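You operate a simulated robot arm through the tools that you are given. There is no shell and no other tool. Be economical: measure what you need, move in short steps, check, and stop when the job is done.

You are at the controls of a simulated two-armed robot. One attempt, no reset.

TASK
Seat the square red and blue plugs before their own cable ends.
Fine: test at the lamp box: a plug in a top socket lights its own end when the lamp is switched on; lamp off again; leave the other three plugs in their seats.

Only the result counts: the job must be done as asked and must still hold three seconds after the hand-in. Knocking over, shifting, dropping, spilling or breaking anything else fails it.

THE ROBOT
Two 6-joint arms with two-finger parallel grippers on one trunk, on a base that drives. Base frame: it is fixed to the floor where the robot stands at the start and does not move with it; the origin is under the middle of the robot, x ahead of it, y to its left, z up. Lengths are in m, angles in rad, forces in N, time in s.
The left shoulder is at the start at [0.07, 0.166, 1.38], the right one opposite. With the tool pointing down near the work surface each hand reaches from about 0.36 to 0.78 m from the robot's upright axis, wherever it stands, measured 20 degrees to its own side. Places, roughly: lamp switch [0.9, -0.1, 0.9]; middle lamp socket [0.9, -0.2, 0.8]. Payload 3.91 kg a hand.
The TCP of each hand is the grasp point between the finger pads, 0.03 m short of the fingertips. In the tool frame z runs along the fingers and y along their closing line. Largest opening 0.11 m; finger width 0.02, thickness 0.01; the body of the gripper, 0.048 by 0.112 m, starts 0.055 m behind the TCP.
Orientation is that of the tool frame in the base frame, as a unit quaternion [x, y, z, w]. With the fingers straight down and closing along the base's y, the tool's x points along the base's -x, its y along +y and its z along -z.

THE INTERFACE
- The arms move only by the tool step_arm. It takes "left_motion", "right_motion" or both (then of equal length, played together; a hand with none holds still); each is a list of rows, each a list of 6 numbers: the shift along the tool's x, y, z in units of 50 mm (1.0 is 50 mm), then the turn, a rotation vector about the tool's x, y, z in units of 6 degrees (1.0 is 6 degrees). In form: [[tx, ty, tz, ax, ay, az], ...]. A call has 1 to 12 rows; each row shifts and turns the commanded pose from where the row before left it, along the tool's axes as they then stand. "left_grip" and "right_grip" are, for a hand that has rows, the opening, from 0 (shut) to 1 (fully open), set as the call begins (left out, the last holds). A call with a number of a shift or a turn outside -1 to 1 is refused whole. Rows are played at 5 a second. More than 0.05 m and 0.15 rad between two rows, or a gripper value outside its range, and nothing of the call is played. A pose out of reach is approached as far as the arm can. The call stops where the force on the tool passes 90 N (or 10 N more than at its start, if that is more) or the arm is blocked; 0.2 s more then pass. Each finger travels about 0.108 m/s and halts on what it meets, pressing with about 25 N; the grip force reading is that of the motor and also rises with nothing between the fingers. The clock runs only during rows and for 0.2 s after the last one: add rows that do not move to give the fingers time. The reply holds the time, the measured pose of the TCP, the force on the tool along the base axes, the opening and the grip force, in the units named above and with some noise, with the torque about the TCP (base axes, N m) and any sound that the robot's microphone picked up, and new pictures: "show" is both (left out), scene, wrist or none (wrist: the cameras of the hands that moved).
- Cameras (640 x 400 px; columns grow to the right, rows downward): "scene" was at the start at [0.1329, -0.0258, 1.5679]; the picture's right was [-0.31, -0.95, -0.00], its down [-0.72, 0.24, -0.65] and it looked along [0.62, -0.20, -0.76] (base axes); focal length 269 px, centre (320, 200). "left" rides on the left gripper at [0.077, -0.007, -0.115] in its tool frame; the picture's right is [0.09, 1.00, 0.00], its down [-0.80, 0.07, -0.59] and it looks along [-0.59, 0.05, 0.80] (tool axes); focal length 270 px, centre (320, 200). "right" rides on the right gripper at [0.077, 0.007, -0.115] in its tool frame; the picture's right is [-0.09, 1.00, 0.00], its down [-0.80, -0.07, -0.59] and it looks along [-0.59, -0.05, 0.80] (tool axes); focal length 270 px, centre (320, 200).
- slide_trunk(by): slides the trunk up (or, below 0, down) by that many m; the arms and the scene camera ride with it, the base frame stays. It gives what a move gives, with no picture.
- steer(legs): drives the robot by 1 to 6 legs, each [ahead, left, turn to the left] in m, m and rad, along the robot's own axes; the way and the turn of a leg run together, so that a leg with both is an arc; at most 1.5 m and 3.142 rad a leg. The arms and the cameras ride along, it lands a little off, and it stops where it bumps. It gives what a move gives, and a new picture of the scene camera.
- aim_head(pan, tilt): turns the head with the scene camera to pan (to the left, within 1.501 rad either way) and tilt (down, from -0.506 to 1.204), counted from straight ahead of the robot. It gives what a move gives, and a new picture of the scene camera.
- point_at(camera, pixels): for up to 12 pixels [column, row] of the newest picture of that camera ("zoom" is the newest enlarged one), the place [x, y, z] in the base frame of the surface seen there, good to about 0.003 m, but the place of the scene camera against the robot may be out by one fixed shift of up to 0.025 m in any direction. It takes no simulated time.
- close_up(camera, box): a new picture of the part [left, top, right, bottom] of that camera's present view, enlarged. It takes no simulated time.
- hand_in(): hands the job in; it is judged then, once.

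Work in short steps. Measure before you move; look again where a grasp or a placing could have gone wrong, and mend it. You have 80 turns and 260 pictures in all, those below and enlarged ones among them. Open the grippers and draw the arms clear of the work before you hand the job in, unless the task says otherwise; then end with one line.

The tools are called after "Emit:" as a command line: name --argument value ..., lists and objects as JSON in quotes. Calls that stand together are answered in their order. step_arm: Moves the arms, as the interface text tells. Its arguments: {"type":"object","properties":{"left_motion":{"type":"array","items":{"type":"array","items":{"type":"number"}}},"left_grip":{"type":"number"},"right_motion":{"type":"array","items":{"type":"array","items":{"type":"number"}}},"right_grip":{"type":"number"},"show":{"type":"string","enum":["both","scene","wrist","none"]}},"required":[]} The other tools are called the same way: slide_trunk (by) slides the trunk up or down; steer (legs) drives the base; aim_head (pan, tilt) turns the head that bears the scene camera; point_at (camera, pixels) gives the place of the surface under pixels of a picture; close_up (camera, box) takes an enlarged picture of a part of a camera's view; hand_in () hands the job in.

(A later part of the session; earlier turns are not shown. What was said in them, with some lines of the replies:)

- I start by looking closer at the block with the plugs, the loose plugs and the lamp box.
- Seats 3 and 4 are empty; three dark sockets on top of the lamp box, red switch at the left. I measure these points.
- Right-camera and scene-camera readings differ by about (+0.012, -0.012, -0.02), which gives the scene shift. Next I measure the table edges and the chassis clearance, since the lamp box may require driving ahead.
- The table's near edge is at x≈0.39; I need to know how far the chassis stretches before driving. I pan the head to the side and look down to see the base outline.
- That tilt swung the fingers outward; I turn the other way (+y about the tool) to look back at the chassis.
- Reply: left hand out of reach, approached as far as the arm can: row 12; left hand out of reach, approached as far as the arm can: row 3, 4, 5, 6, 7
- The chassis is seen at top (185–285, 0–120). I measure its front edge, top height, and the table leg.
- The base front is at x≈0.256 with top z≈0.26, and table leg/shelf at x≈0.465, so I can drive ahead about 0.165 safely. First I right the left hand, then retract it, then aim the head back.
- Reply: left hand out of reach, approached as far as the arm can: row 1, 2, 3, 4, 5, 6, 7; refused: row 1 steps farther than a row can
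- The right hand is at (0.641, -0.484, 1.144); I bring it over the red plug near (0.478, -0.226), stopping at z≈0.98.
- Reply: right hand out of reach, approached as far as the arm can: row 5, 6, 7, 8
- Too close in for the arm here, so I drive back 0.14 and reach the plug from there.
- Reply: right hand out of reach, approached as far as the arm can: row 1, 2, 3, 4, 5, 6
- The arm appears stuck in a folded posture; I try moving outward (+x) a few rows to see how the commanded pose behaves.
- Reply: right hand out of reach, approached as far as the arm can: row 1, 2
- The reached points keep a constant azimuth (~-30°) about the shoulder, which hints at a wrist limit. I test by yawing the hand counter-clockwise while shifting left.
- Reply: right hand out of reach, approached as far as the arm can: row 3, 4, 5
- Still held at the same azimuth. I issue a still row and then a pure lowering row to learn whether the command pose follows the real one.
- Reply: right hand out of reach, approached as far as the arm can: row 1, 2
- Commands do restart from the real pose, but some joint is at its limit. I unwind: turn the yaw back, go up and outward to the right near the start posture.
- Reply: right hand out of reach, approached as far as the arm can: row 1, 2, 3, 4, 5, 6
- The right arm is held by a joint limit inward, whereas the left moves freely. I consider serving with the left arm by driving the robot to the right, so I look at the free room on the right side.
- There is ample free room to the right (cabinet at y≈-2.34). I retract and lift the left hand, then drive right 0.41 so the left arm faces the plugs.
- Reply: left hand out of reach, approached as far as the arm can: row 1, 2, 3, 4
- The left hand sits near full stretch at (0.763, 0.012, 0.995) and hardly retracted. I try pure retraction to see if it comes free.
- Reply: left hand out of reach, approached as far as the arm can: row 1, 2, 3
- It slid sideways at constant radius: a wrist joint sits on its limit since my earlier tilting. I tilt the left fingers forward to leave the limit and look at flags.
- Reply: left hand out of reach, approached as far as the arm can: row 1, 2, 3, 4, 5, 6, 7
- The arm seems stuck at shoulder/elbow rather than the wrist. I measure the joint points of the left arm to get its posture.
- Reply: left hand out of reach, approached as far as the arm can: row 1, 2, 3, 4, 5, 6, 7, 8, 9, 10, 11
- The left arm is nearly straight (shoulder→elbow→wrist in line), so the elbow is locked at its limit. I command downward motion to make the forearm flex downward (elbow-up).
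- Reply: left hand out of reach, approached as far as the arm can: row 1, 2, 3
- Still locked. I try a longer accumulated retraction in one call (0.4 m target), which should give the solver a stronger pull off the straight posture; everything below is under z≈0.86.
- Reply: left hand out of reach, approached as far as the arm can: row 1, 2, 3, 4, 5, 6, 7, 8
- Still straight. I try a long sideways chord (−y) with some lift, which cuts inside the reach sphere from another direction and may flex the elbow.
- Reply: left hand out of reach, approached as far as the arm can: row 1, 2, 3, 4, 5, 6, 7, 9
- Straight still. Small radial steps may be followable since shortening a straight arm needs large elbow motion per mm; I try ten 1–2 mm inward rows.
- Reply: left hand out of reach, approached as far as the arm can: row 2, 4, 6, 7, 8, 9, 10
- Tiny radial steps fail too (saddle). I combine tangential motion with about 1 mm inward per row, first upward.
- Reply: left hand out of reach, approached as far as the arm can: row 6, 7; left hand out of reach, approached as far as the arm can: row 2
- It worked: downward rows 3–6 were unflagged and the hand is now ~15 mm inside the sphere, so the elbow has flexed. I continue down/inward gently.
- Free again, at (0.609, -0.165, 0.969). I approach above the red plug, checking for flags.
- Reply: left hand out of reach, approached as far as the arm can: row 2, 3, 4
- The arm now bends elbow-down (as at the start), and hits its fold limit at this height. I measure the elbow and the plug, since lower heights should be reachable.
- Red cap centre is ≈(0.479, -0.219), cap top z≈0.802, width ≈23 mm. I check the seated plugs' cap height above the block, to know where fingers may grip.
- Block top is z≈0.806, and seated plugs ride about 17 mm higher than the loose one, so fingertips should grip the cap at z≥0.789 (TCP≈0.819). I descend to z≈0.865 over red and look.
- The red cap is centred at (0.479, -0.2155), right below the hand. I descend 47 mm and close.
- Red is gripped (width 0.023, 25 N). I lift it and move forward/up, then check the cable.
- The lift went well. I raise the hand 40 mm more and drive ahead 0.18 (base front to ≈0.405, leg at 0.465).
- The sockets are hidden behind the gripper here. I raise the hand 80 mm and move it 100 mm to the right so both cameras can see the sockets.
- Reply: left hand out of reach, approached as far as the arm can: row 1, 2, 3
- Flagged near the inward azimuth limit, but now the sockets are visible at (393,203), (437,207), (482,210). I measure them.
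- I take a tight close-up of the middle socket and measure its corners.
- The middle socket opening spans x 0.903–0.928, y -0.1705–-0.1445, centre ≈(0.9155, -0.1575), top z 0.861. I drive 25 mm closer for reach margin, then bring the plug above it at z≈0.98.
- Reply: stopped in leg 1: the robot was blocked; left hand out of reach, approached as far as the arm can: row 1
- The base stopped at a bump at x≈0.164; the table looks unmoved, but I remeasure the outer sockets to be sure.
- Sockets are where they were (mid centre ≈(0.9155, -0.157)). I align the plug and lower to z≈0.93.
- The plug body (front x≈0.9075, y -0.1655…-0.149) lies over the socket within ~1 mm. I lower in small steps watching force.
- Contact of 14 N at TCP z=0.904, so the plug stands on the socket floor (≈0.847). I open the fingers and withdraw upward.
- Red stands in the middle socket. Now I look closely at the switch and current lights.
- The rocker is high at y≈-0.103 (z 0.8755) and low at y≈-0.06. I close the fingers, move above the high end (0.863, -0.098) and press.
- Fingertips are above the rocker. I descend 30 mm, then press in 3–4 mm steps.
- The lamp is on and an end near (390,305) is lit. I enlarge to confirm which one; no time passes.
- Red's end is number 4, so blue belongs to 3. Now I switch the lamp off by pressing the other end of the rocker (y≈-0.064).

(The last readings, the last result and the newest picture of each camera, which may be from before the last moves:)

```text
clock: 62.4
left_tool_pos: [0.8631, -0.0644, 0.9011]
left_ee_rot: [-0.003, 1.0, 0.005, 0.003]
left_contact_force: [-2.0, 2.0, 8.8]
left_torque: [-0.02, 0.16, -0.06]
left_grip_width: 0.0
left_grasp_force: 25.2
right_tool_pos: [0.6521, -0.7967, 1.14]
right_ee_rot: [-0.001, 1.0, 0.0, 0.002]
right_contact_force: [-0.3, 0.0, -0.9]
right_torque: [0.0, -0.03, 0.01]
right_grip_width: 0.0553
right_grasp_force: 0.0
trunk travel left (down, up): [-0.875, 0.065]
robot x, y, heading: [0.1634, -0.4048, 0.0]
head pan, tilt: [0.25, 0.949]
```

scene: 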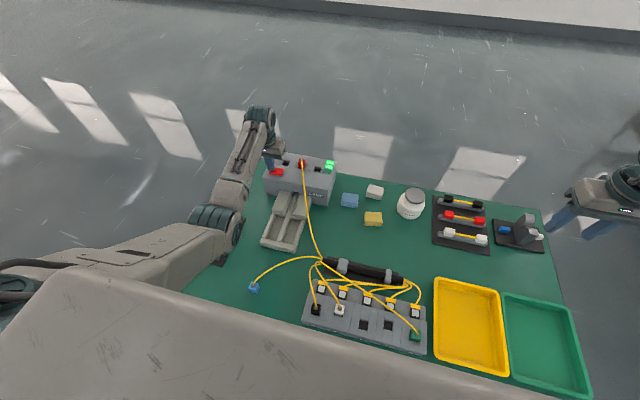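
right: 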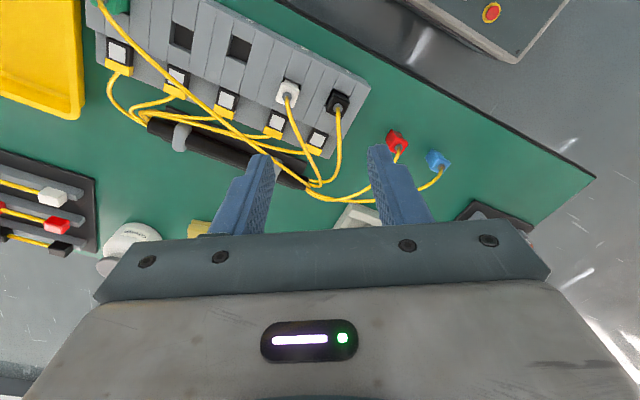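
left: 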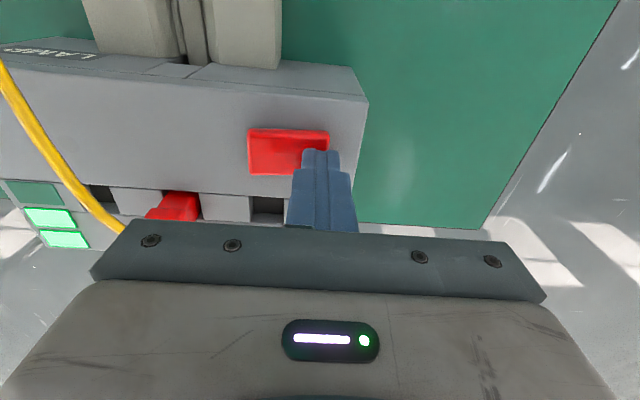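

The lamp is off and the end dark. I go back above the red plug with open fingers.

Emit:
step_arm --left_motion '[[0, 0, -0.8, 0, 0, 0], [0, 0, -0.7, 0, 0, 0], [-0.36, -0.62, 0, 0, 0, 0], [-0.36, -0.62, 0, 0, 0, 0], [-0.36, -0.62, 0, 0, 0, 0]]' --left_grip 0.5 --show "wrist"

```text
clock: 63.6
left_tool_pos: [0.9169, -0.1594, 0.9714]
left_ee_rot: [-0.004, 1.0, 0.006, 0.003]
left_contact_force: [-0.9, -0.2, 1.1]
left_torque: [0.04, -0.02, 0.02]
left_grip_width: 0.0551
left_grasp_force: 0.1
right_tool_pos: [0.6533, -0.7976, 1.1391]
right_ee_rot: [-0.001, 1.0, 0.001, 0.001]
right_contact_force: [0.4, 0.3, 0.1]
right_torque: [0.02, -0.01, 0.03]
right_grip_width: 0.055
right_grasp_force: 0.0
trunk travel left (down, up): [-0.875, 0.065]
robot x, y, heading: [0.1638, -0.4052, 0.0]
head pan, tilt: [0.25, 0.949]
```

left: 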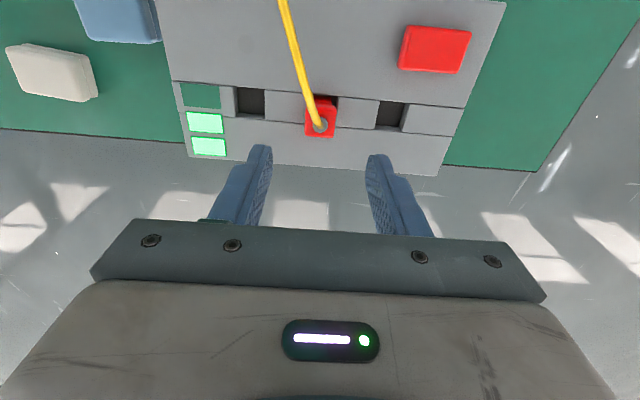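

Aligned as before. I descend 70 mm, then grip, then lift.

Emit:
step_arm --left_motion '[[0, 0, 0.5, 0, 0, 0], [0, 0, 0.5, 0, 0, 0], [0, 0, 0.4, 0, 0, 0]]' --show "wrist"

Emit:
step_arm --left_motion '[[0, 0, 0, 0, 0, 0], [0, 0, 0, 0, 0, 0], [0, 0, 0, 0, 0, 0], [0, 0, -0.4, 0, 0, 0], [0, 0, -0.6, 0, 0, 0], [0, 0, -0.6, 0, 0, 0]]' --left_grip 0.0 --show "wrist"

```text
clock: 64.4
left_tool_pos: [0.9188, -0.1573, 0.9028]
left_ee_rot: [-0.003, 1.0, 0.004, 0.003]
left_contact_force: [0.0, -0.1, 1.2]
left_torque: [0.01, 0.01, -0.01]
left_grip_width: 0.055
left_grasp_force: 0.1
right_tool_pos: [0.6529, -0.7962, 1.1386]
right_ee_rot: [0.0, 1.0, 0.001, 0.001]
right_contact_force: [0.4, -0.8, -0.3]
right_torque: [0.01, -0.04, -0.04]
right_grip_width: 0.055
right_grasp_force: 0.1
trunk travel left (down, up): [-0.875, 0.065]
robot x, y, heading: [0.1624, -0.405, -0.002]
head pan, tilt: [0.25, 0.949]
```

left: 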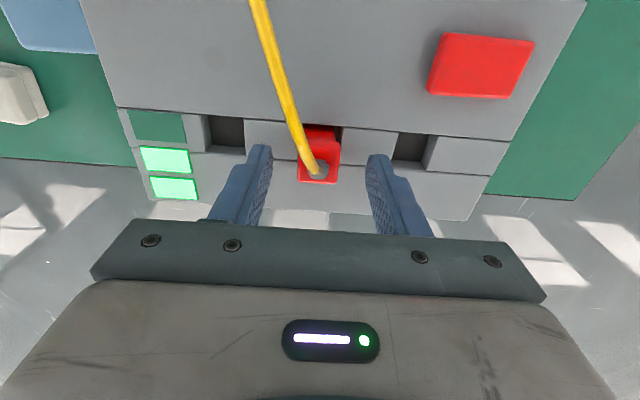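

```text
clock: 65.8
left_tool_pos: [0.9158, -0.1582, 0.9835]
left_ee_rot: [-0.003, 1.0, 0.004, 0.001]
left_contact_force: [-0.3, 0.5, -0.4]
left_torque: [0.0, 0.0, 0.0]
left_grip_width: 0.0226
left_grasp_force: 25.0
right_tool_pos: [0.652, -0.7957, 1.1396]
right_ee_rot: [-0.001, 1.0, 0.001, 0.001]
right_contact_force: [-0.1, 0.3, 0.3]
right_torque: [0.0, 0.0, 0.0]
right_grip_width: 0.0549
right_grasp_force: 0.1
trunk travel left (down, up): [-0.875, 0.065]
robot x, y, heading: [0.1647, -0.4024, -0.002]
head pan, tilt: [0.25, 0.949]
```

left: 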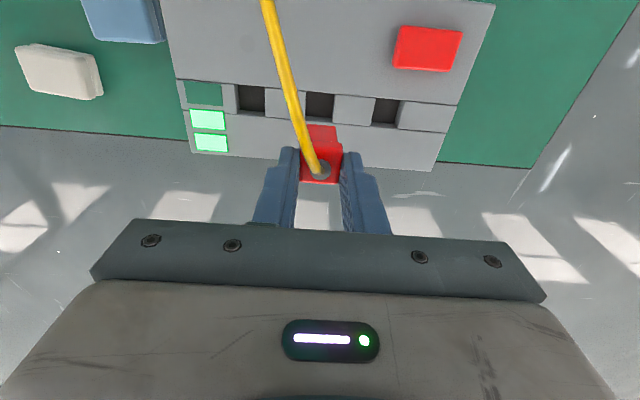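

Red is held again at z 0.98. I drive back 0.195 and then right 0.315 so seat 4 lies in the left hand's comfortable range.

Emit:
steer --legs '[[-0.195, 0.0, 0.0], [0.0, -0.315, 0.0]]'

```text
clock: 69.1
left_tool_pos: [0.726, -0.4766, 0.9821]
left_ee_rot: [0.0, 1.0, 0.004, 0.002]
left_contact_force: [-1.4, -0.2, 0.4]
left_torque: [0.02, -0.02, 0.02]
left_grip_width: 0.023
left_grasp_force: 25.0
right_tool_pos: [0.4576, -1.113, 1.1405]
right_ee_rot: [0.002, 1.0, -0.001, 0.001]
right_contact_force: [-0.2, -0.4, -0.6]
right_torque: [0.0, 0.04, -0.01]
right_grip_width: 0.0552
right_grasp_force: 0.1
trunk travel left (down, up): [-0.875, 0.065]
robot x, y, heading: [-0.0251, -0.7263, -0.01]
head pan, tilt: [0.25, 0.949]
```

scene: 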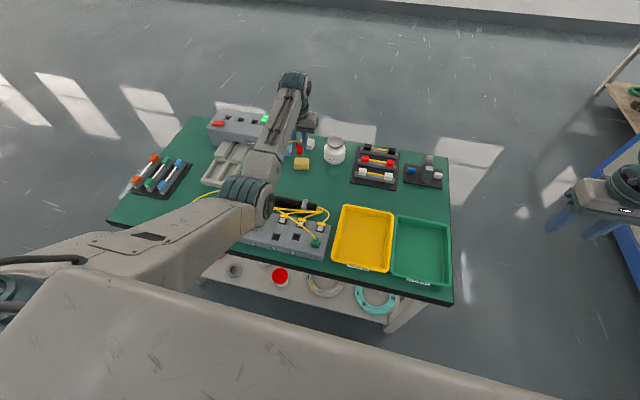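

I back up 50 mm more to stay clear of the fold limit, then bring the plug toward (0.53, -0.53, 0.96).

Emit:
steer --legs '[[-0.05, 0.0, 0.0]]'

Emit:
step_arm --left_motion '[[0.7, -0.27, 0.1, 0, 0, 0], [0.7, -0.27, 0.1, 0, 0, 0], [0.7, -0.27, 0.1, 0, 0, 0], [0.7, -0.27, 0.1, 0, 0, 0]]' --show "both"

```text
clock: 70.0
left_tool_pos: [0.6836, -0.4797, 0.9751]
left_ee_rot: [0.0, 1.0, 0.005, -0.003]
left_contact_force: [0.8, -0.6, -1.0]
left_torque: [-0.02, 0.08, 0.03]
left_grip_width: 0.0228
left_grasp_force: 24.8
right_tool_pos: [0.4181, -1.1162, 1.1346]
right_ee_rot: [0.004, 1.0, 0.001, -0.003]
right_contact_force: [0.7, 0.2, -0.7]
right_torque: [0.02, 0.05, 0.02]
right_grip_width: 0.055
right_grasp_force: 0.0
trunk travel left (down, up): [-0.875, 0.065]
robot x, y, heading: [-0.0779, -0.725, -0.005]
head pan, tilt: [0.25, 0.949]
```

scene: 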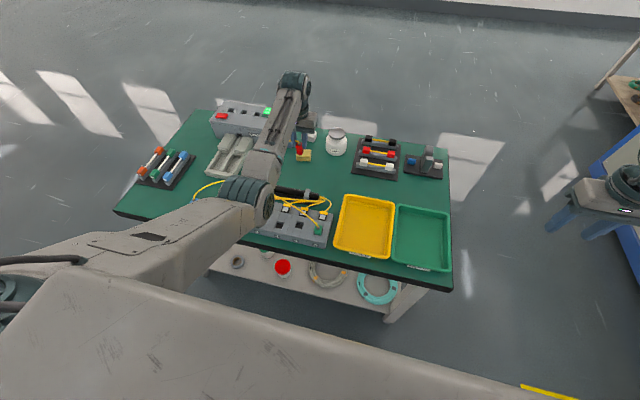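

```text
clock: 71.0
left_tool_pos: [0.5339, -0.5303, 0.9646]
left_ee_rot: [-0.001, 1.0, 0.005, 0.004]
left_contact_force: [-0.2, 0.2, 0.9]
left_torque: [-0.03, -0.02, 0.06]
left_grip_width: 0.0228
left_grasp_force: 25.1
right_tool_pos: [0.4057, -1.1157, 1.1408]
right_ee_rot: [0.004, 1.0, 0.001, 0.003]
right_contact_force: [-0.8, 0.5, 1.0]
right_torque: [0.02, -0.05, -0.03]
right_grip_width: 0.0552
right_grasp_force: 0.1
trunk travel left (down, up): [-0.875, 0.065]
robot x, y, heading: [-0.0764, -0.7252, -0.006]
head pan, tilt: [0.25, 0.949]
```

scene: 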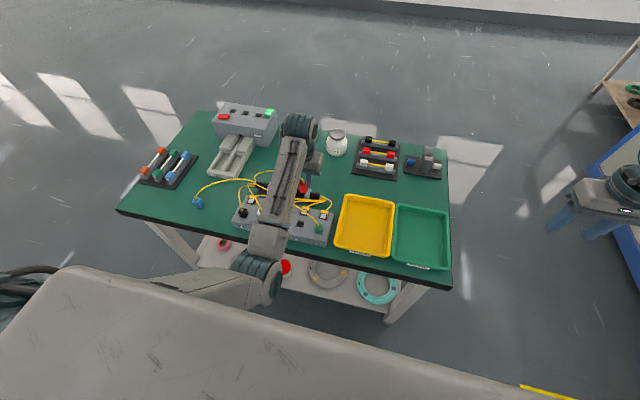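
left: 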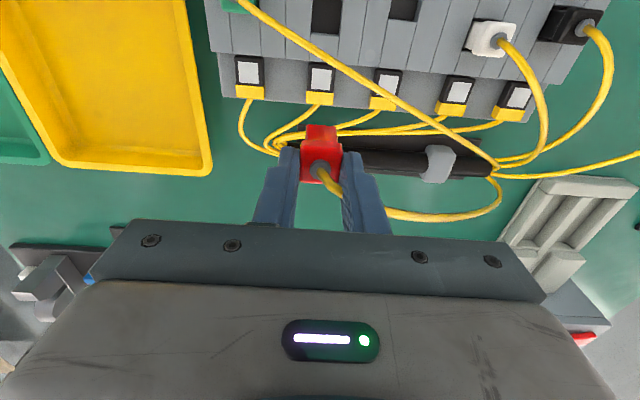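

Seat 4 appears at (327,15). I move back 60 mm to be over it, keeping height, and look.

Emit:
step_arm --left_motion '[[0.6, 0, 0.1, 0, 0, 0], [0.6, 0, 0.2, 0, 0, 0]]' --show "wrist"

Emit:
close_up --camera "left" --box '[250, 20, 410, 120]'

```text
clock: 71.6
left_tool_pos: [0.4747, -0.5314, 0.9478]
left_ee_rot: [0.001, 1.0, 0.005, 0.003]
left_contact_force: [0.9, 0.1, -0.1]
left_torque: [0.03, -0.03, -0.02]
left_grip_width: 0.0231
left_grasp_force: 25.2
right_tool_pos: [0.4064, -1.1149, 1.1405]
right_ee_rot: [0.003, 1.0, 0.001, 0.003]
right_contact_force: [0.2, 0.3, 0.0]
right_torque: [-0.03, -0.02, -0.03]
right_grip_width: 0.0549
right_grasp_force: 0.1
trunk travel left (down, up): [-0.875, 0.065]
robot x, y, heading: [-0.0767, -0.7231, -0.004]
head pan, tilt: [0.25, 0.949]
```

left: 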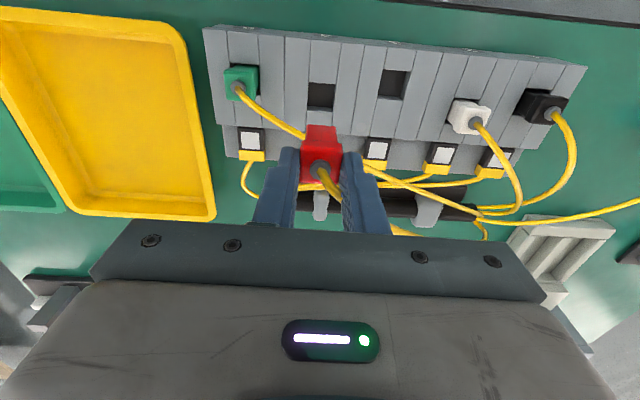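

```text
4.00 times, centred on (330, 70) of left
```

zoom: 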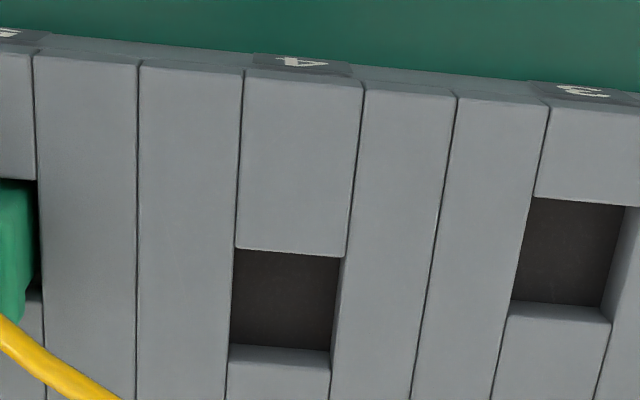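

I measure the corners of seat 4 and seat 3 openings.

Emit:
point_at --camera "zoom" --pixels '[[236, 240], [340, 249], [224, 300], [352, 300], [226, 345], [346, 350], [275, 385], [275, 355], [280, 300], [545, 190], [625, 198], [570, 335]]'

Emit:
close_up --camera "left" --box '[300, 75, 348, 130]'

```text
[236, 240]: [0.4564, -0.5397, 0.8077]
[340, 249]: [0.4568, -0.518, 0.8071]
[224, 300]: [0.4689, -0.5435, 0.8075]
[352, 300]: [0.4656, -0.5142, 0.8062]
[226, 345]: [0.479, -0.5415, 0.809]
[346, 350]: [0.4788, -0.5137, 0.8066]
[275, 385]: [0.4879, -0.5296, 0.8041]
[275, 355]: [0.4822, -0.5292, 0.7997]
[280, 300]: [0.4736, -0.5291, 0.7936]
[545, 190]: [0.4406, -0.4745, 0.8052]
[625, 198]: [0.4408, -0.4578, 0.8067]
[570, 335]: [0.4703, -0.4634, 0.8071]
```

```text
7.27 times, centred on (324, 102) of left
```

zoom: 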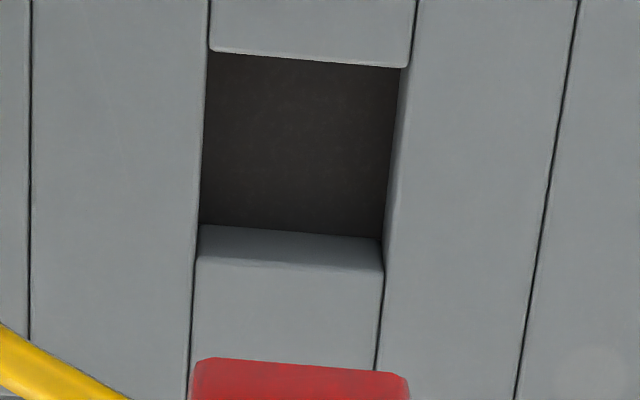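

Seat 4 opening: x 0.458–0.484, y -0.5415…-0.5155, centre ≈(0.471, -0.5285). Green's cable runs close by, so I measure its course before descending.

Emit:
close_up --camera "left" --box '[215, 55, 375, 155]'

Emit:
point_at --camera "left" --pixels '[[240, 90], [255, 106], [270, 118], [285, 127], [298, 134], [370, 168], [400, 182]]'

```text
4.00 times, centred on (295, 105) of left
```

zoom: 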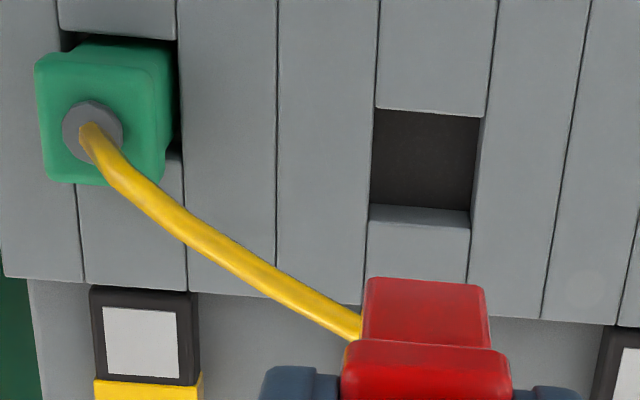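

```text
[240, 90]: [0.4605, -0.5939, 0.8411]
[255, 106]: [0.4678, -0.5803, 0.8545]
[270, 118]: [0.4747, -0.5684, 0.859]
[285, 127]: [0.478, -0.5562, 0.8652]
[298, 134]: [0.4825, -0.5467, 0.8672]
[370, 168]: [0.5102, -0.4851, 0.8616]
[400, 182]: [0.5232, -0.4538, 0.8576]
```

The green cable passes at about (0.4825, -0.5467, 0.867), just brushing the edge of the left finger; it is slack. I align and descend in steps with force checks.

Emit:
step_arm --left_motion '[[0.04, 0.06, 0.4, 0, 0, 0], [0, 0, 0.5, 0, 0, 0], [0, 0, 0.4, 0, 0, 0]]' --show "wrist"

Emit:
close_up --camera "left" --box '[215, 85, 425, 215]'

```text
clock: 72.4
left_tool_pos: [0.4742, -0.529, 0.8811]
left_ee_rot: [-0.001, 1.0, 0.004, 0.002]
left_contact_force: [0.0, -0.3, -0.2]
left_torque: [0.01, 0.03, -0.01]
left_grip_width: 0.0228
left_grasp_force: 25.3
right_tool_pos: [0.4087, -1.1154, 1.1387]
right_ee_rot: [0.004, 1.0, 0.0, 0.001]
right_contact_force: [0.4, 0.5, 0.0]
right_torque: [0.03, 0.01, 0.0]
right_grip_width: 0.0552
right_grasp_force: 0.1
trunk travel left (down, up): [-0.875, 0.065]
robot x, y, heading: [-0.077, -0.722, -0.01]
head pan, tilt: [0.25, 0.949]
```

left: 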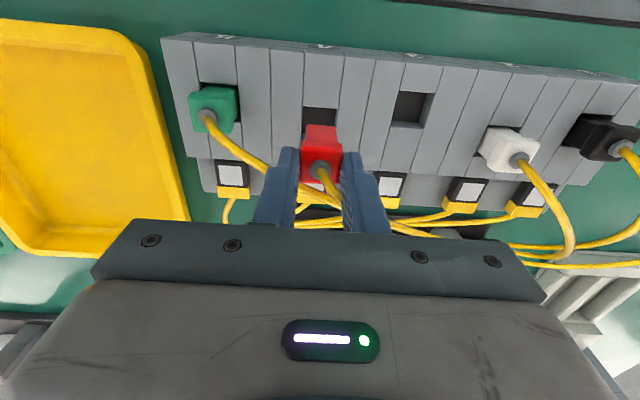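

```text
3.05 times, centred on (320, 150) of left
```

zoom: 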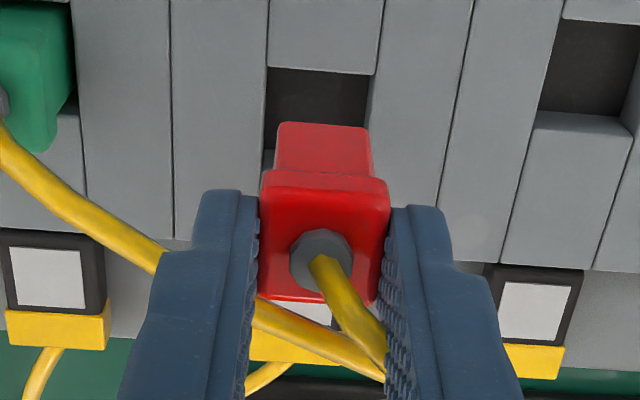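

Emit:
point_at --camera "zoom" --pixels '[[300, 132], [345, 134], [280, 132], [366, 134], [320, 66], [320, 150]]'

```text
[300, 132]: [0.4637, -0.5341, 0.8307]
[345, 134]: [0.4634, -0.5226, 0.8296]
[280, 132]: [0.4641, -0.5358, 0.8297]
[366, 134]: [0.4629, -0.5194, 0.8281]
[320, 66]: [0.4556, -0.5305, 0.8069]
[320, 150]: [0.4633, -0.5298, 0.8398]
```

Body front at x≈0.4635, about 1.5 mm far; I correct and lower until contact (expected TCP≈0.85).

Emit:
step_arm --left_motion '[[0.03, 0, 0.25, 0, 0, 0], [0, 0, 0.2, 0, 0, 0], [0, 0, 0.1, 0, 0, 0]]' --show "none"

Emit:
step_arm --left_motion '[[0, 0, 0.06, 0, 0, 0], [0, 0, 0.06, 0, 0, 0]]' --show "wrist"

```text
clock: 73.2
left_tool_pos: [0.4721, -0.5284, 0.8536]
left_ee_rot: [0.0, 1.0, 0.004, 0.002]
left_contact_force: [-0.1, 1.2, 0.1]
left_torque: [-0.01, 0.03, -0.03]
left_grip_width: 0.0226
left_grasp_force: 25.2
right_tool_pos: [0.4094, -1.1149, 1.1386]
right_ee_rot: [0.004, 1.0, 0.002, 0.0]
right_contact_force: [-0.9, -0.2, 0.2]
right_torque: [-0.03, 0.02, 0.02]
right_grip_width: 0.0549
right_grasp_force: 0.0
trunk travel left (down, up): [-0.875, 0.065]
robot x, y, heading: [-0.0807, -0.7213, -0.004]
head pan, tilt: [0.25, 0.949]
```

```text
clock: 73.8
left_tool_pos: [0.4731, -0.5292, 0.8492]
left_ee_rot: [-0.001, 1.0, 0.004, 0.003]
left_contact_force: [0.5, 0.3, 5.8]
left_torque: [-0.04, -0.06, 0.01]
left_grip_width: 0.0228
left_grasp_force: 25.0
right_tool_pos: [0.4069, -1.1147, 1.1391]
right_ee_rot: [0.003, 1.0, 0.0, 0.002]
right_contact_force: [0.0, 0.5, -0.2]
right_torque: [-0.02, -0.03, -0.02]
right_grip_width: 0.0548
right_grasp_force: 0.1
trunk travel left (down, up): [-0.875, 0.065]
robot x, y, heading: [-0.0792, -0.7195, -0.005]
head pan, tilt: [0.25, 0.949]
```

left: 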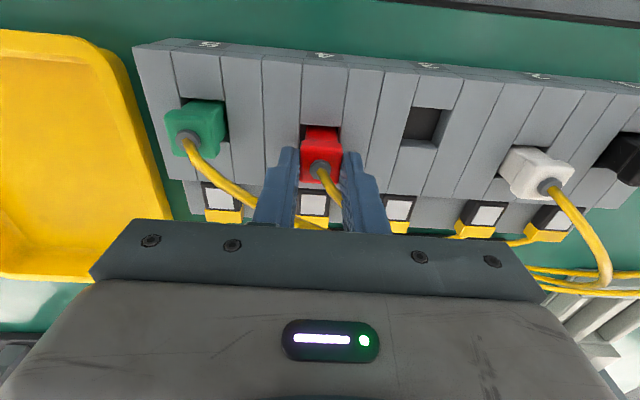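

Floor contact (≈6 N) at TCP z 0.849, so red is seated in 4. I open a little and withdraw upward.

Emit:
step_arm --left_motion '[[0, 0, 0, 0, 0, 0], [0, 0, 0, 0, 0, 0], [0, 0, -0.4, 0, 0, 0], [0, 0, -0.6, 0, 0, 0], [-0.1, 0, -0.6, 0, 0, 0]]' --left_grip 0.35 --show "both"

Emit:
close_up --camera "left" --box '[200, 20, 440, 170]'

```text
clock: 75.0
left_tool_pos: [0.4787, -0.5291, 0.9274]
left_ee_rot: [0.0, 1.0, 0.005, 0.002]
left_contact_force: [0.2, 0.6, -1.0]
left_torque: [0.02, 0.0, -0.02]
left_grip_width: 0.0386
left_grasp_force: 0.2
right_tool_pos: [0.4097, -1.1147, 1.1389]
right_ee_rot: [0.004, 1.0, 0.0, 0.001]
right_contact_force: [0.3, 0.4, 0.2]
right_torque: [0.02, 0.0, 0.0]
right_grip_width: 0.0548
right_grasp_force: 0.0
trunk travel left (down, up): [-0.875, 0.065]
robot x, y, heading: [-0.082, -0.7196, -0.008]
head pan, tilt: [0.25, 0.949]
```

scene: 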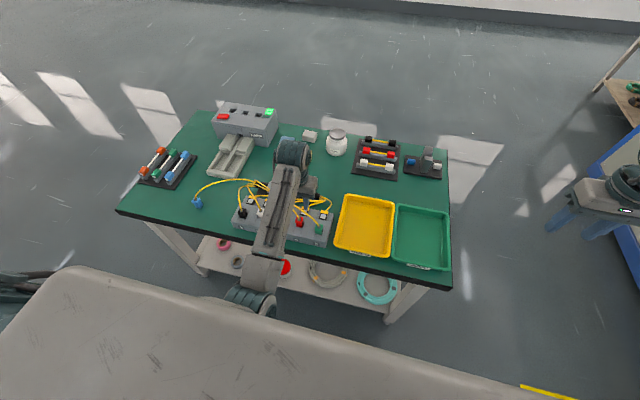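
left: 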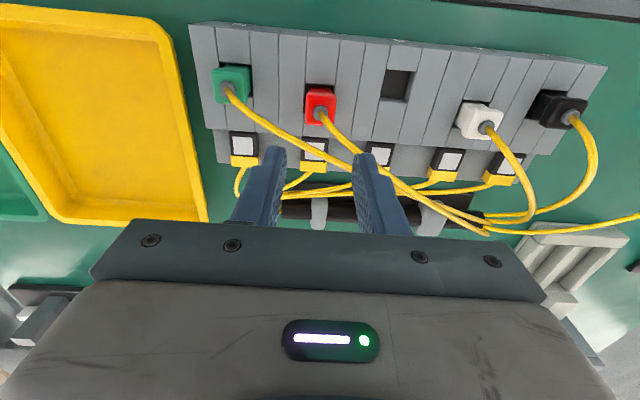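

```text
2.67 times, centred on (320, 95) of left
```

zoom: 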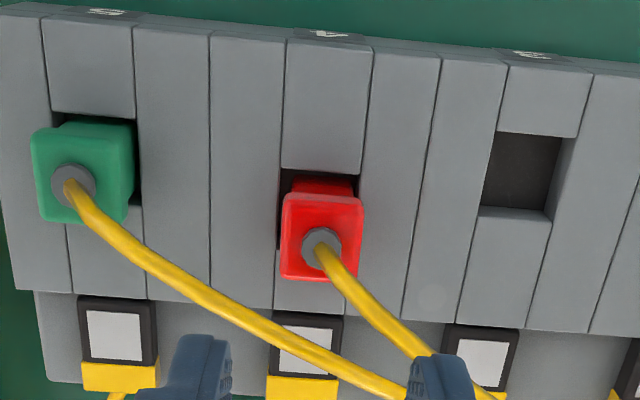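

Red sits in seat 4 squarely. Next blue at ≈(0.479, -0.142): I raise the hand forward-up and drive left 0.39.

Emit:
step_arm --left_motion '[[-0.6, 0, -0.5, 0, 0, 0], [-0.6, 0, -0.5, 0, 0, 0]]' --left_grip 0.5 --show "none"

Emit:
steer --legs '[[0.02, 0.385, 0.0]]'

Emit:
step_arm --left_motion '[[0.5, 0, 0.5, 0, 0, 0], [0.5, 0, 0.5, 0, 0, 0]]' --show "wrist"

```text
clock: 75.6
left_tool_pos: [0.5405, -0.531, 0.978]
left_ee_rot: [0.0, 1.0, 0.005, 0.002]
left_contact_force: [-0.2, 0.2, -0.7]
left_torque: [-0.01, 0.01, -0.01]
left_grip_width: 0.055
left_grasp_force: 0.1
right_tool_pos: [0.4111, -1.1148, 1.1374]
right_ee_rot: [0.003, 1.0, 0.001, 0.0]
right_contact_force: [0.5, 0.3, 0.5]
right_torque: [0.03, 0.02, 0.0]
right_grip_width: 0.055
right_grasp_force: 0.0
trunk travel left (down, up): [-0.875, 0.065]
robot x, y, heading: [-0.0761, -0.7193, -0.007]
head pan, tilt: [0.25, 0.949]
```

```text
clock: 78.0
left_tool_pos: [0.5597, -0.1499, 0.978]
left_ee_rot: [0.0, 1.0, 0.004, 0.004]
left_contact_force: [0.7, -0.4, 0.2]
left_torque: [0.01, -0.02, -0.02]
left_grip_width: 0.0551
left_grasp_force: 0.0
right_tool_pos: [0.4319, -0.7354, 1.1379]
right_ee_rot: [0.002, 1.0, 0.002, 0.001]
right_contact_force: [0.3, 0.1, 0.5]
right_torque: [0.03, 0.0, 0.0]
right_grip_width: 0.0549
right_grasp_force: 0.0
trunk travel left (down, up): [-0.875, 0.065]
robot x, y, heading: [-0.0553, -0.3415, -0.005]
head pan, tilt: [0.25, 0.949]
```

scene: 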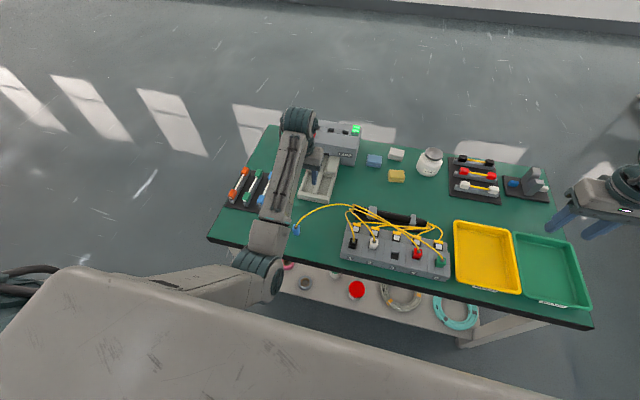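

```text
clock: 78.6
left_tool_pos: [0.5091, -0.1483, 0.9285]
left_ee_rot: [-0.001, 1.0, 0.005, 0.004]
left_contact_force: [0.9, -0.4, 0.5]
left_torque: [0.0, -0.01, 0.0]
left_grip_width: 0.055
left_grasp_force: 0.1
right_tool_pos: [0.4315, -0.7326, 1.14]
right_ee_rot: [0.002, 1.0, 0.001, 0.002]
right_contact_force: [0.2, -0.6, 0.4]
right_torque: [0.0, -0.01, -0.01]
right_grip_width: 0.0552
right_grasp_force: 0.1
trunk travel left (down, up): [-0.875, 0.065]
robot x, y, heading: [-0.0548, -0.3409, -0.002]
head pan, tilt: [0.25, 0.949]
```

left: 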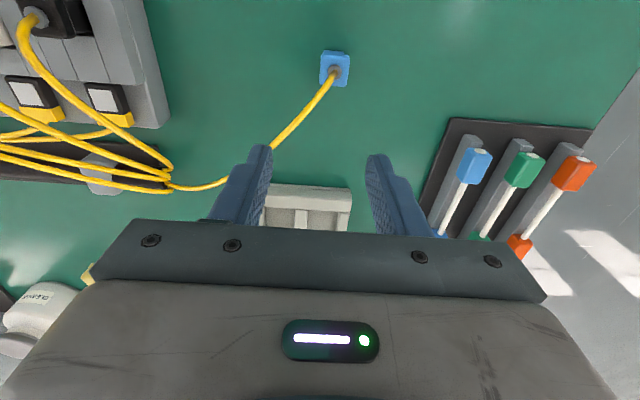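

Blue at (334,68). I move above it (x -0.03) and down to z≈0.866, then measure.

Emit:
step_arm --left_motion '[[0.3, 0.06, 0.6, 0, 0, 0], [0.3, 0.06, 0.6, 0, 0, 0]]' --show "none"

Emit:
close_up --camera "left" --box '[256, 80, 384, 170]'

Emit:
point_at --camera "zoom" --pixels '[[320, 200]]'

```text
clock: 79.2
left_tool_pos: [0.4793, -0.1426, 0.87]
left_ee_rot: [-0.001, 1.0, 0.003, 0.004]
left_contact_force: [-0.6, 0.8, 0.7]
left_torque: [-0.02, -0.01, 0.01]
left_grip_width: 0.0549
left_grasp_force: 0.2
right_tool_pos: [0.4297, -0.7332, 1.1392]
right_ee_rot: [0.002, 1.0, 0.001, 0.002]
right_contact_force: [-0.5, -0.2, 0.2]
right_torque: [-0.02, -0.01, 0.04]
right_grip_width: 0.0546
right_grasp_force: 0.0
trunk travel left (down, up): [-0.875, 0.065]
robot x, y, heading: [-0.0553, -0.3381, -0.005]
head pan, tilt: [0.25, 0.949]
```

```text
4.44 times, centred on (320, 125) of left
```

zoom: 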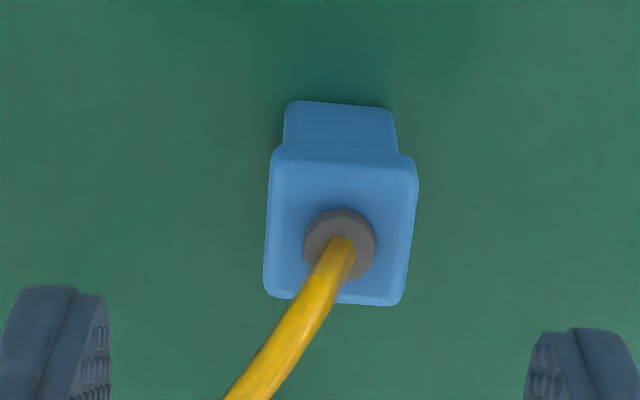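

```text
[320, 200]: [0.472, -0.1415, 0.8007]
```

Emit:
point_at --camera "zoom" --pixels '[[275, 230], [408, 232], [345, 163], [300, 290], [385, 298]]'

```text
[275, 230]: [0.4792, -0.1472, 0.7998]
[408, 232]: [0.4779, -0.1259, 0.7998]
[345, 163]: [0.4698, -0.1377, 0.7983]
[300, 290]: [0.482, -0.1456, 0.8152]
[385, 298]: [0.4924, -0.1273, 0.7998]
```

Blue cap centre ≈(0.4795, -0.137). I shift +6 mm in y, descend to TCP z≈0.817 and grip.

Emit:
step_arm --left_motion '[[0, 0.12, 0.3, 0, 0, 0], [0, 0, 0.4, 0, 0, 0], [0, 0, 0.35, 0, 0, 0]]' --show "none"

Emit:
step_arm --left_motion '[[0, 0, 0, 0, 0, 0], [0, 0, 0, 0, 0, 0], [0, 0, 0, 0, 0, 0]]' --left_grip 0.0 --show "wrist"

```text
clock: 80.0
left_tool_pos: [0.4808, -0.1347, 0.8158]
left_ee_rot: [0.0, 1.0, 0.004, 0.005]
left_contact_force: [-0.2, 0.5, -0.3]
left_torque: [0.02, 0.0, 0.02]
left_grip_width: 0.0547
left_grasp_force: 0.0
right_tool_pos: [0.4317, -0.7335, 1.139]
right_ee_rot: [0.002, 1.0, 0.0, 0.001]
right_contact_force: [1.1, -0.2, 1.1]
right_torque: [0.02, 0.04, 0.01]
right_grip_width: 0.055
right_grasp_force: 0.1
trunk travel left (down, up): [-0.875, 0.065]
robot x, y, heading: [-0.0558, -0.3388, -0.006]
head pan, tilt: [0.25, 0.949]
```

```text
clock: 80.8
left_tool_pos: [0.4807, -0.1349, 0.8162]
left_ee_rot: [-0.001, 1.0, 0.005, 0.004]
left_contact_force: [0.4, -0.7, 0.0]
left_torque: [0.01, 0.02, -0.01]
left_grip_width: 0.0227
left_grasp_force: 25.7
right_tool_pos: [0.4321, -0.7332, 1.1389]
right_ee_rot: [0.002, 1.0, 0.0, 0.001]
right_contact_force: [-0.5, -0.8, 0.5]
right_torque: [0.01, 0.02, -0.02]
right_grip_width: 0.055
right_grasp_force: 0.1
trunk travel left (down, up): [-0.875, 0.065]
robot x, y, heading: [-0.0553, -0.3422, -0.007]
head pan, tilt: [0.25, 0.949]
```

left: 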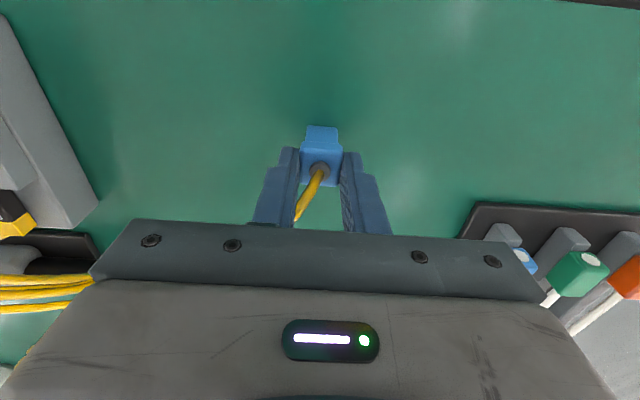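

Blue is gripped. I lift it forward-up and drive right 0.325 and back 0.025 toward seat 3.

Emit:
step_arm --left_motion '[[0, 0, -0.6, 0, 0, 0], [0, 0, -0.6, 0, 0, 0], [-0.6, 0, -0.6, 0, 0, 0], [-0.8, 0, -0.6, 0, 0, 0], [0, 0, -0.6, 0, 0, 0]]' --show "none"

Emit:
steer --legs '[[-0.025, -0.325, 0.0]]'

Emit:
close_up --camera "left" --box '[0, 0, 640, 400]'

```text
clock: 82.0
left_tool_pos: [0.5488, -0.1377, 0.9651]
left_ee_rot: [0.0, 1.0, 0.005, 0.004]
left_contact_force: [0.6, 0.0, 0.3]
left_torque: [0.01, -0.01, -0.02]
left_grip_width: 0.0226
left_grasp_force: 25.1
right_tool_pos: [0.4319, -0.7337, 1.1398]
right_ee_rot: [0.002, 1.0, 0.0, 0.002]
right_contact_force: [0.6, -0.9, 0.3]
right_torque: [0.0, -0.01, 0.01]
right_grip_width: 0.055
right_grasp_force: 0.1
trunk travel left (down, up): [-0.875, 0.065]
robot x, y, heading: [-0.0567, -0.3404, -0.008]
head pan, tilt: [0.25, 0.949]
```

```text
clock: 84.2
left_tool_pos: [0.5244, -0.4648, 0.9638]
left_ee_rot: [-0.001, 1.0, 0.004, 0.003]
left_contact_force: [0.1, 0.7, -0.3]
left_torque: [0.01, 0.01, -0.02]
left_grip_width: 0.0229
left_grasp_force: 25.4
right_tool_pos: [0.4053, -1.0597, 1.1389]
right_ee_rot: [0.003, 1.0, -0.001, 0.001]
right_contact_force: [0.4, -0.5, 0.0]
right_torque: [-0.02, -0.01, -0.03]
right_grip_width: 0.0549
right_grasp_force: 0.0
trunk travel left (down, up): [-0.875, 0.065]
robot x, y, heading: [-0.0838, -0.6711, -0.009]
head pan, tilt: [0.25, 0.949]
```

scene: 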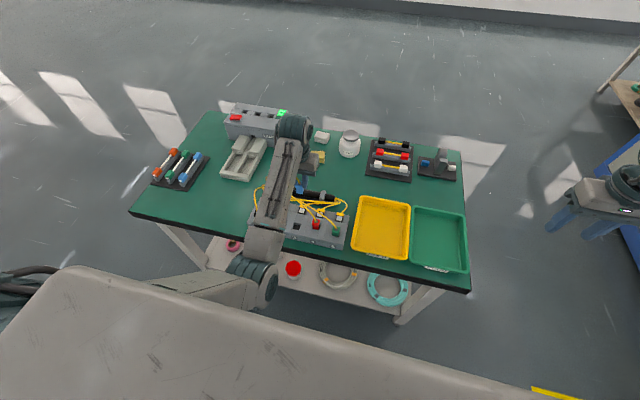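

```text
1.00 times, centred on (320, 200) of left
```

zoom: 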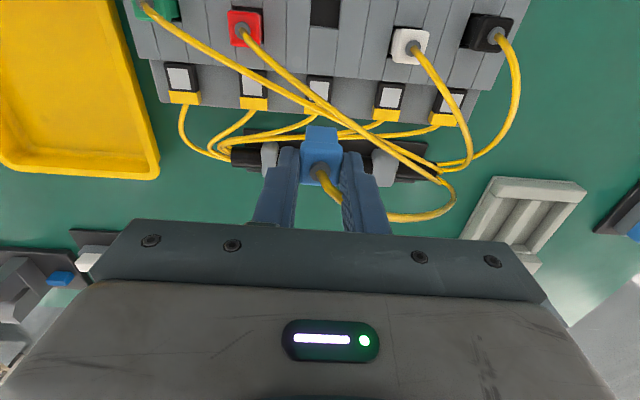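

Seat 3 is at (325,12). I move back ~67 mm to stand over it at z≈0.945 and measure.

Emit:
step_arm --left_motion '[[0.66, 0, 0.15, 0, 0, 0], [0.68, 0, 0.25, 0, 0, 0]]' --show "none"

Emit:
close_up --camera "left" --box '[272, 60, 400, 140]'

```text
clock: 84.8
left_tool_pos: [0.4561, -0.4657, 0.9432]
left_ee_rot: [0.0, 1.0, 0.005, 0.006]
left_contact_force: [-0.3, -0.9, 0.0]
left_torque: [0.03, -0.02, 0.0]
left_grip_width: 0.0229
left_grasp_force: 25.6
right_tool_pos: [0.4013, -1.0603, 1.1409]
right_ee_rot: [0.003, 1.0, 0.0, 0.002]
right_contact_force: [-0.6, -0.3, -0.1]
right_torque: [-0.03, -0.02, 0.02]
right_grip_width: 0.055
right_grasp_force: 0.1
trunk travel left (down, up): [-0.875, 0.065]
robot x, y, heading: [-0.0827, -0.6654, -0.004]
head pan, tilt: [0.25, 0.949]
```

```text
5.00 times, centred on (336, 100) of left
```

zoom: 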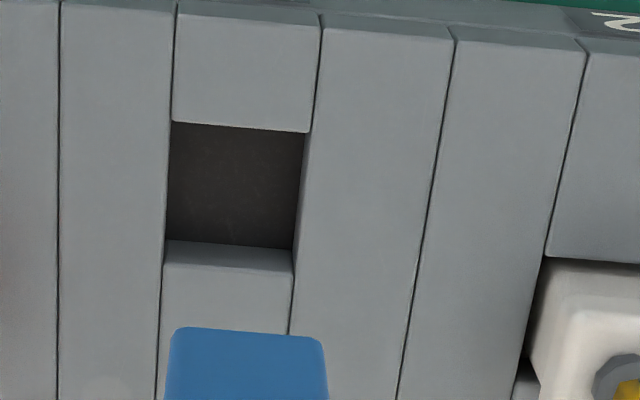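

Emit:
point_at --camera "zoom" --pixels '[[176, 115], [304, 124], [160, 180], [312, 190], [166, 275], [286, 283], [225, 290], [180, 345], [315, 352], [250, 335]]'

```text
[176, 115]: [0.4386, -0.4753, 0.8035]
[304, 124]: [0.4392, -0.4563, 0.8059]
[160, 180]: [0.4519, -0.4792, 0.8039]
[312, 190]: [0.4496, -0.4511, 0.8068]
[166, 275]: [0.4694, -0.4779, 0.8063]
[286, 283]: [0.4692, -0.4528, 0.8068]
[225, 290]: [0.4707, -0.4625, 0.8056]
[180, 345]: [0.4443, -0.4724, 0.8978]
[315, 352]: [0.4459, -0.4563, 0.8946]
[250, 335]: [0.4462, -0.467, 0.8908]
```

Seat 3 centre ≈(0.4535, -0.465); plug body centre ≈(0.4545, -0.4645). I descend with a 1 mm correction, stepping gently near contact.

Emit:
step_arm --left_motion '[[0.02, 0, 0.5, 0, 0, 0], [0, 0, 0.5, 0, 0, 0], [0, 0, 0.3, 0, 0, 0]]' --show "wrist"

Emit:
close_up --camera "left" --box '[215, 85, 425, 215]'

```text
clock: 85.6
left_tool_pos: [0.4559, -0.4667, 0.8787]
left_ee_rot: [0.0, 1.0, 0.005, 0.004]
left_contact_force: [0.6, 0.0, -0.3]
left_torque: [-0.01, 0.02, -0.02]
left_grip_width: 0.0228
left_grasp_force: 24.8
right_tool_pos: [0.404, -1.0617, 1.1393]
right_ee_rot: [0.003, 1.0, 0.001, 0.0]
right_contact_force: [0.8, -1.0, -0.5]
right_torque: [0.04, -0.05, -0.01]
right_grip_width: 0.055
right_grasp_force: 0.1
trunk travel left (down, up): [-0.875, 0.065]
robot x, y, heading: [-0.0848, -0.6682, -0.008]
head pan, tilt: [0.25, 0.949]
```

left: 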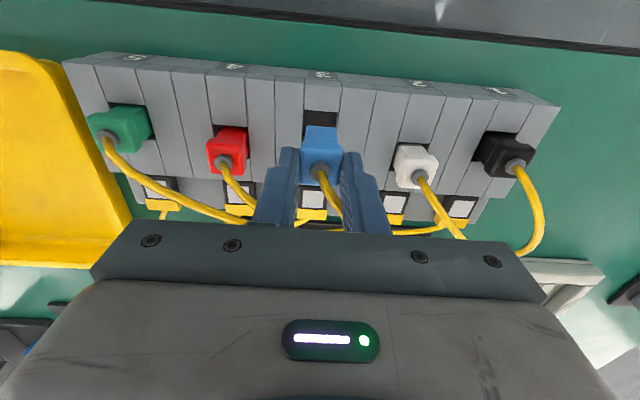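

```text
3.05 times, centred on (320, 150) of left
```

zoom: 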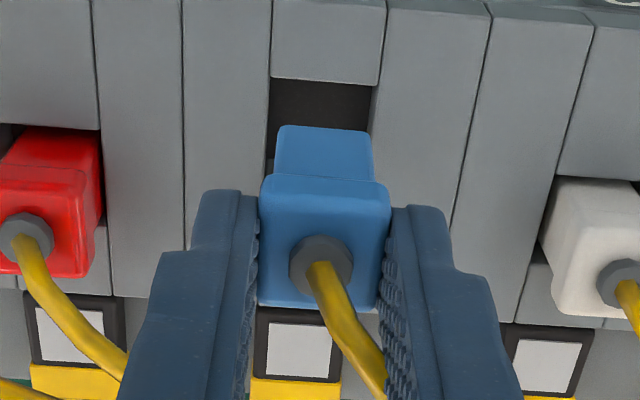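

Well aligned over seat 3. I lower to contact.

Emit:
step_arm --left_motion '[[0, 0.02, 0.25, 0, 0, 0], [0, 0, 0.17, 0, 0, 0], [0, 0, 0.1, 0, 0, 0]]' --show "none"

Emit:
step_arm --left_motion '[[0, 0, 0.06, 0, 0, 0], [0, 0, 0.06, 0, 0, 0]]' --show "wrist"

```text
clock: 86.4
left_tool_pos: [0.4554, -0.4648, 0.8523]
left_ee_rot: [0.001, 1.0, 0.005, 0.004]
left_contact_force: [1.1, 0.1, -0.3]
left_torque: [0.02, 0.0, -0.03]
left_grip_width: 0.0228
left_grasp_force: 24.5
right_tool_pos: [0.4048, -1.0623, 1.139]
right_ee_rot: [0.004, 1.0, 0.001, 0.001]
right_contact_force: [0.0, -0.3, -0.1]
right_torque: [-0.01, 0.01, 0.02]
right_grip_width: 0.055
right_grasp_force: 0.1
trunk travel left (down, up): [-0.875, 0.065]
robot x, y, heading: [-0.0823, -0.6688, -0.008]
head pan, tilt: [0.25, 0.949]
```

```text
clock: 87.0
left_tool_pos: [0.4561, -0.4652, 0.8475]
left_ee_rot: [0.0, 1.0, 0.004, 0.005]
left_contact_force: [1.0, 0.2, 3.3]
left_torque: [-0.02, -0.04, 0.04]
left_grip_width: 0.0229
left_grasp_force: 25.1
right_tool_pos: [0.4034, -1.0619, 1.1393]
right_ee_rot: [0.003, 1.0, 0.001, 0.001]
right_contact_force: [-0.8, 0.9, -0.9]
right_torque: [-0.01, -0.02, 0.0]
right_grip_width: 0.0548
right_grasp_force: 0.1
trunk travel left (down, up): [-0.875, 0.065]
robot x, y, heading: [-0.0834, -0.6679, -0.008]
head pan, tilt: [0.25, 0.949]
```

left: 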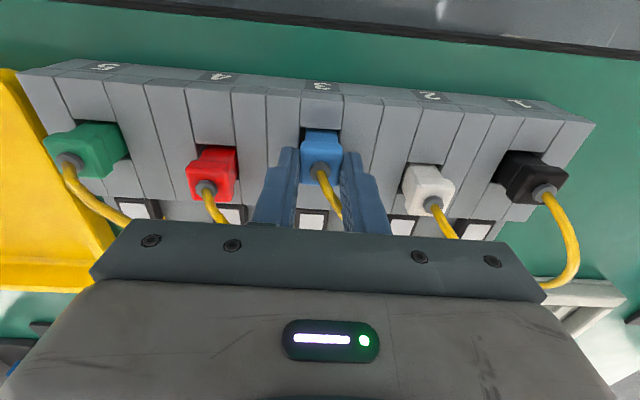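

Contact at TCP z 0.848, same seating depth as red. I open and withdraw up and forward.

Emit:
step_arm --left_motion '[[0, 0, 0, 0, 0, 0], [0, 0, 0, 0, 0, 0], [0, 0, -0.4, 0, 0, 0], [0, 0, -0.6, 0, 0, 0], [-0.1, 0, -0.6, 0, 0, 0]]' --left_grip 0.4 --show "wrist"

Emit:
close_up --camera "left" --box '[180, 20, 500, 220]'

```text
clock: 88.2
left_tool_pos: [0.4592, -0.4646, 0.9277]
left_ee_rot: [-0.001, 1.0, 0.004, 0.003]
left_contact_force: [-0.8, 0.0, 1.0]
left_torque: [0.0, 0.0, 0.02]
left_grip_width: 0.044
left_grasp_force: 0.2
right_tool_pos: [0.4029, -1.0619, 1.139]
right_ee_rot: [0.004, 1.0, 0.001, 0.001]
right_contact_force: [0.0, 0.0, -0.1]
right_torque: [0.01, 0.0, 0.0]
right_grip_width: 0.0545
right_grasp_force: 0.0
trunk travel left (down, up): [-0.875, 0.065]
robot x, y, heading: [-0.0836, -0.6639, -0.009]
head pan, tilt: [0.25, 0.949]
```

left: 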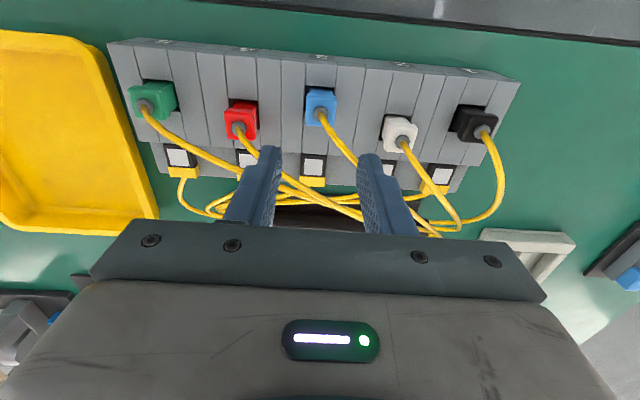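

```text
2.00 times, centred on (340, 120) of left
```

zoom: 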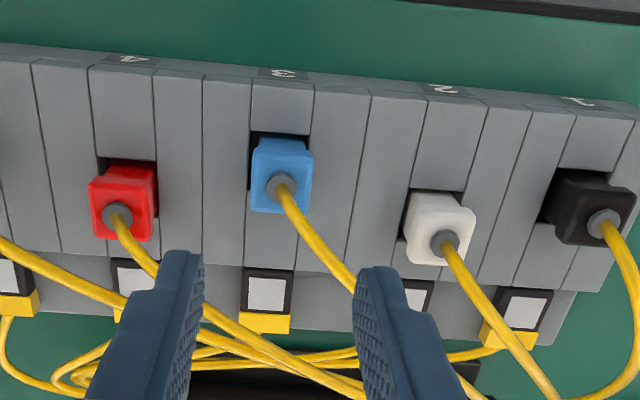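

All five plugs stand in their seats, blue in 3 and red in 4. I lift the hand higher, open it, and drive back to clear the work, then check the scene.

Emit:
step_arm --left_motion '[[-0.6, 0, -0.6, 0, 0, 0], [-0.6, 0, -0.6, 0, 0, 0], [0, 0, -0.3, 0, 0, 0]]' --left_grip 1.0 --show "none"

Emit:
steer --legs '[[-0.3, 0.0, 0.0]]'

Emit:
close_up --camera "scene" --box '[160, 60, 480, 260]'

```text
clock: 89.0
left_tool_pos: [0.5349, -0.4682, 0.9771]
left_ee_rot: [0.0, 1.0, 0.004, 0.005]
left_contact_force: [-0.4, -0.6, -0.1]
left_torque: [0.02, -0.04, -0.04]
left_grip_width: 0.1101
left_grasp_force: 0.0
left hand out of reach, approached as far as the arm can: row 2, 3
right_tool_pos: [0.4038, -1.061, 1.1384]
right_ee_rot: [0.004, 1.0, 0.001, 0.001]
right_contact_force: [-0.4, 0.3, -0.5]
right_torque: [0.0, 0.01, 0.0]
right_grip_width: 0.0554
right_grasp_force: 0.0
trunk travel left (down, up): [-0.875, 0.065]
robot x, y, heading: [-0.0846, -0.6668, -0.002]
head pan, tilt: [0.25, 0.949]
```

```text
clock: 91.0
left_tool_pos: [0.2308, -0.4653, 0.9767]
left_ee_rot: [-0.001, 1.0, 0.004, 0.004]
left_contact_force: [0.6, -0.3, -0.2]
left_torque: [-0.02, 0.01, 0.01]
left_grip_width: 0.1102
left_grasp_force: 0.0
right_tool_pos: [0.1024, -1.0581, 1.1375]
right_ee_rot: [0.003, 1.0, 0.001, 0.0]
right_contact_force: [-0.1, 0.9, 0.3]
right_torque: [0.01, 0.02, 0.0]
right_grip_width: 0.0551
right_grasp_force: 0.0
trunk travel left (down, up): [-0.875, 0.065]
robot x, y, heading: [-0.385, -0.6641, -0.002]
head pan, tilt: [0.25, 0.949]
```

scene: 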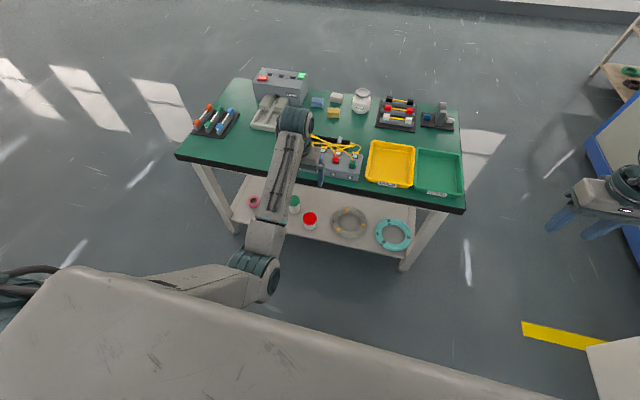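

```text
2.00 times, centred on (320, 160) of scene
```

zoom: 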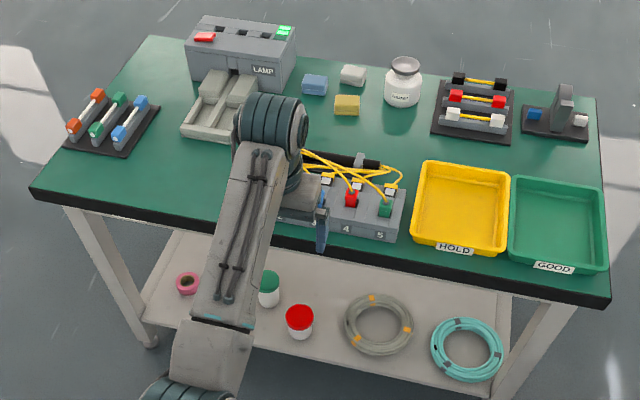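

The lamp is off, nothing else has shifted, and red sits in 4 and blue in 3 with the hands clear of the table. I hand in.

Emit:
hand_in

```text
The job is handed in.
```

The red plug is in seat 4, the end that lit when I tested it at the lamp box. The blue plug is in seat 3, which I worked out by elimination rather than by its own test. The lamp is off, the other three plugs are still in their seats, and both arms are clear. While driving, the base bumped once and stopped near the table; I rechecked the lamp sockets right after and they had not moved.
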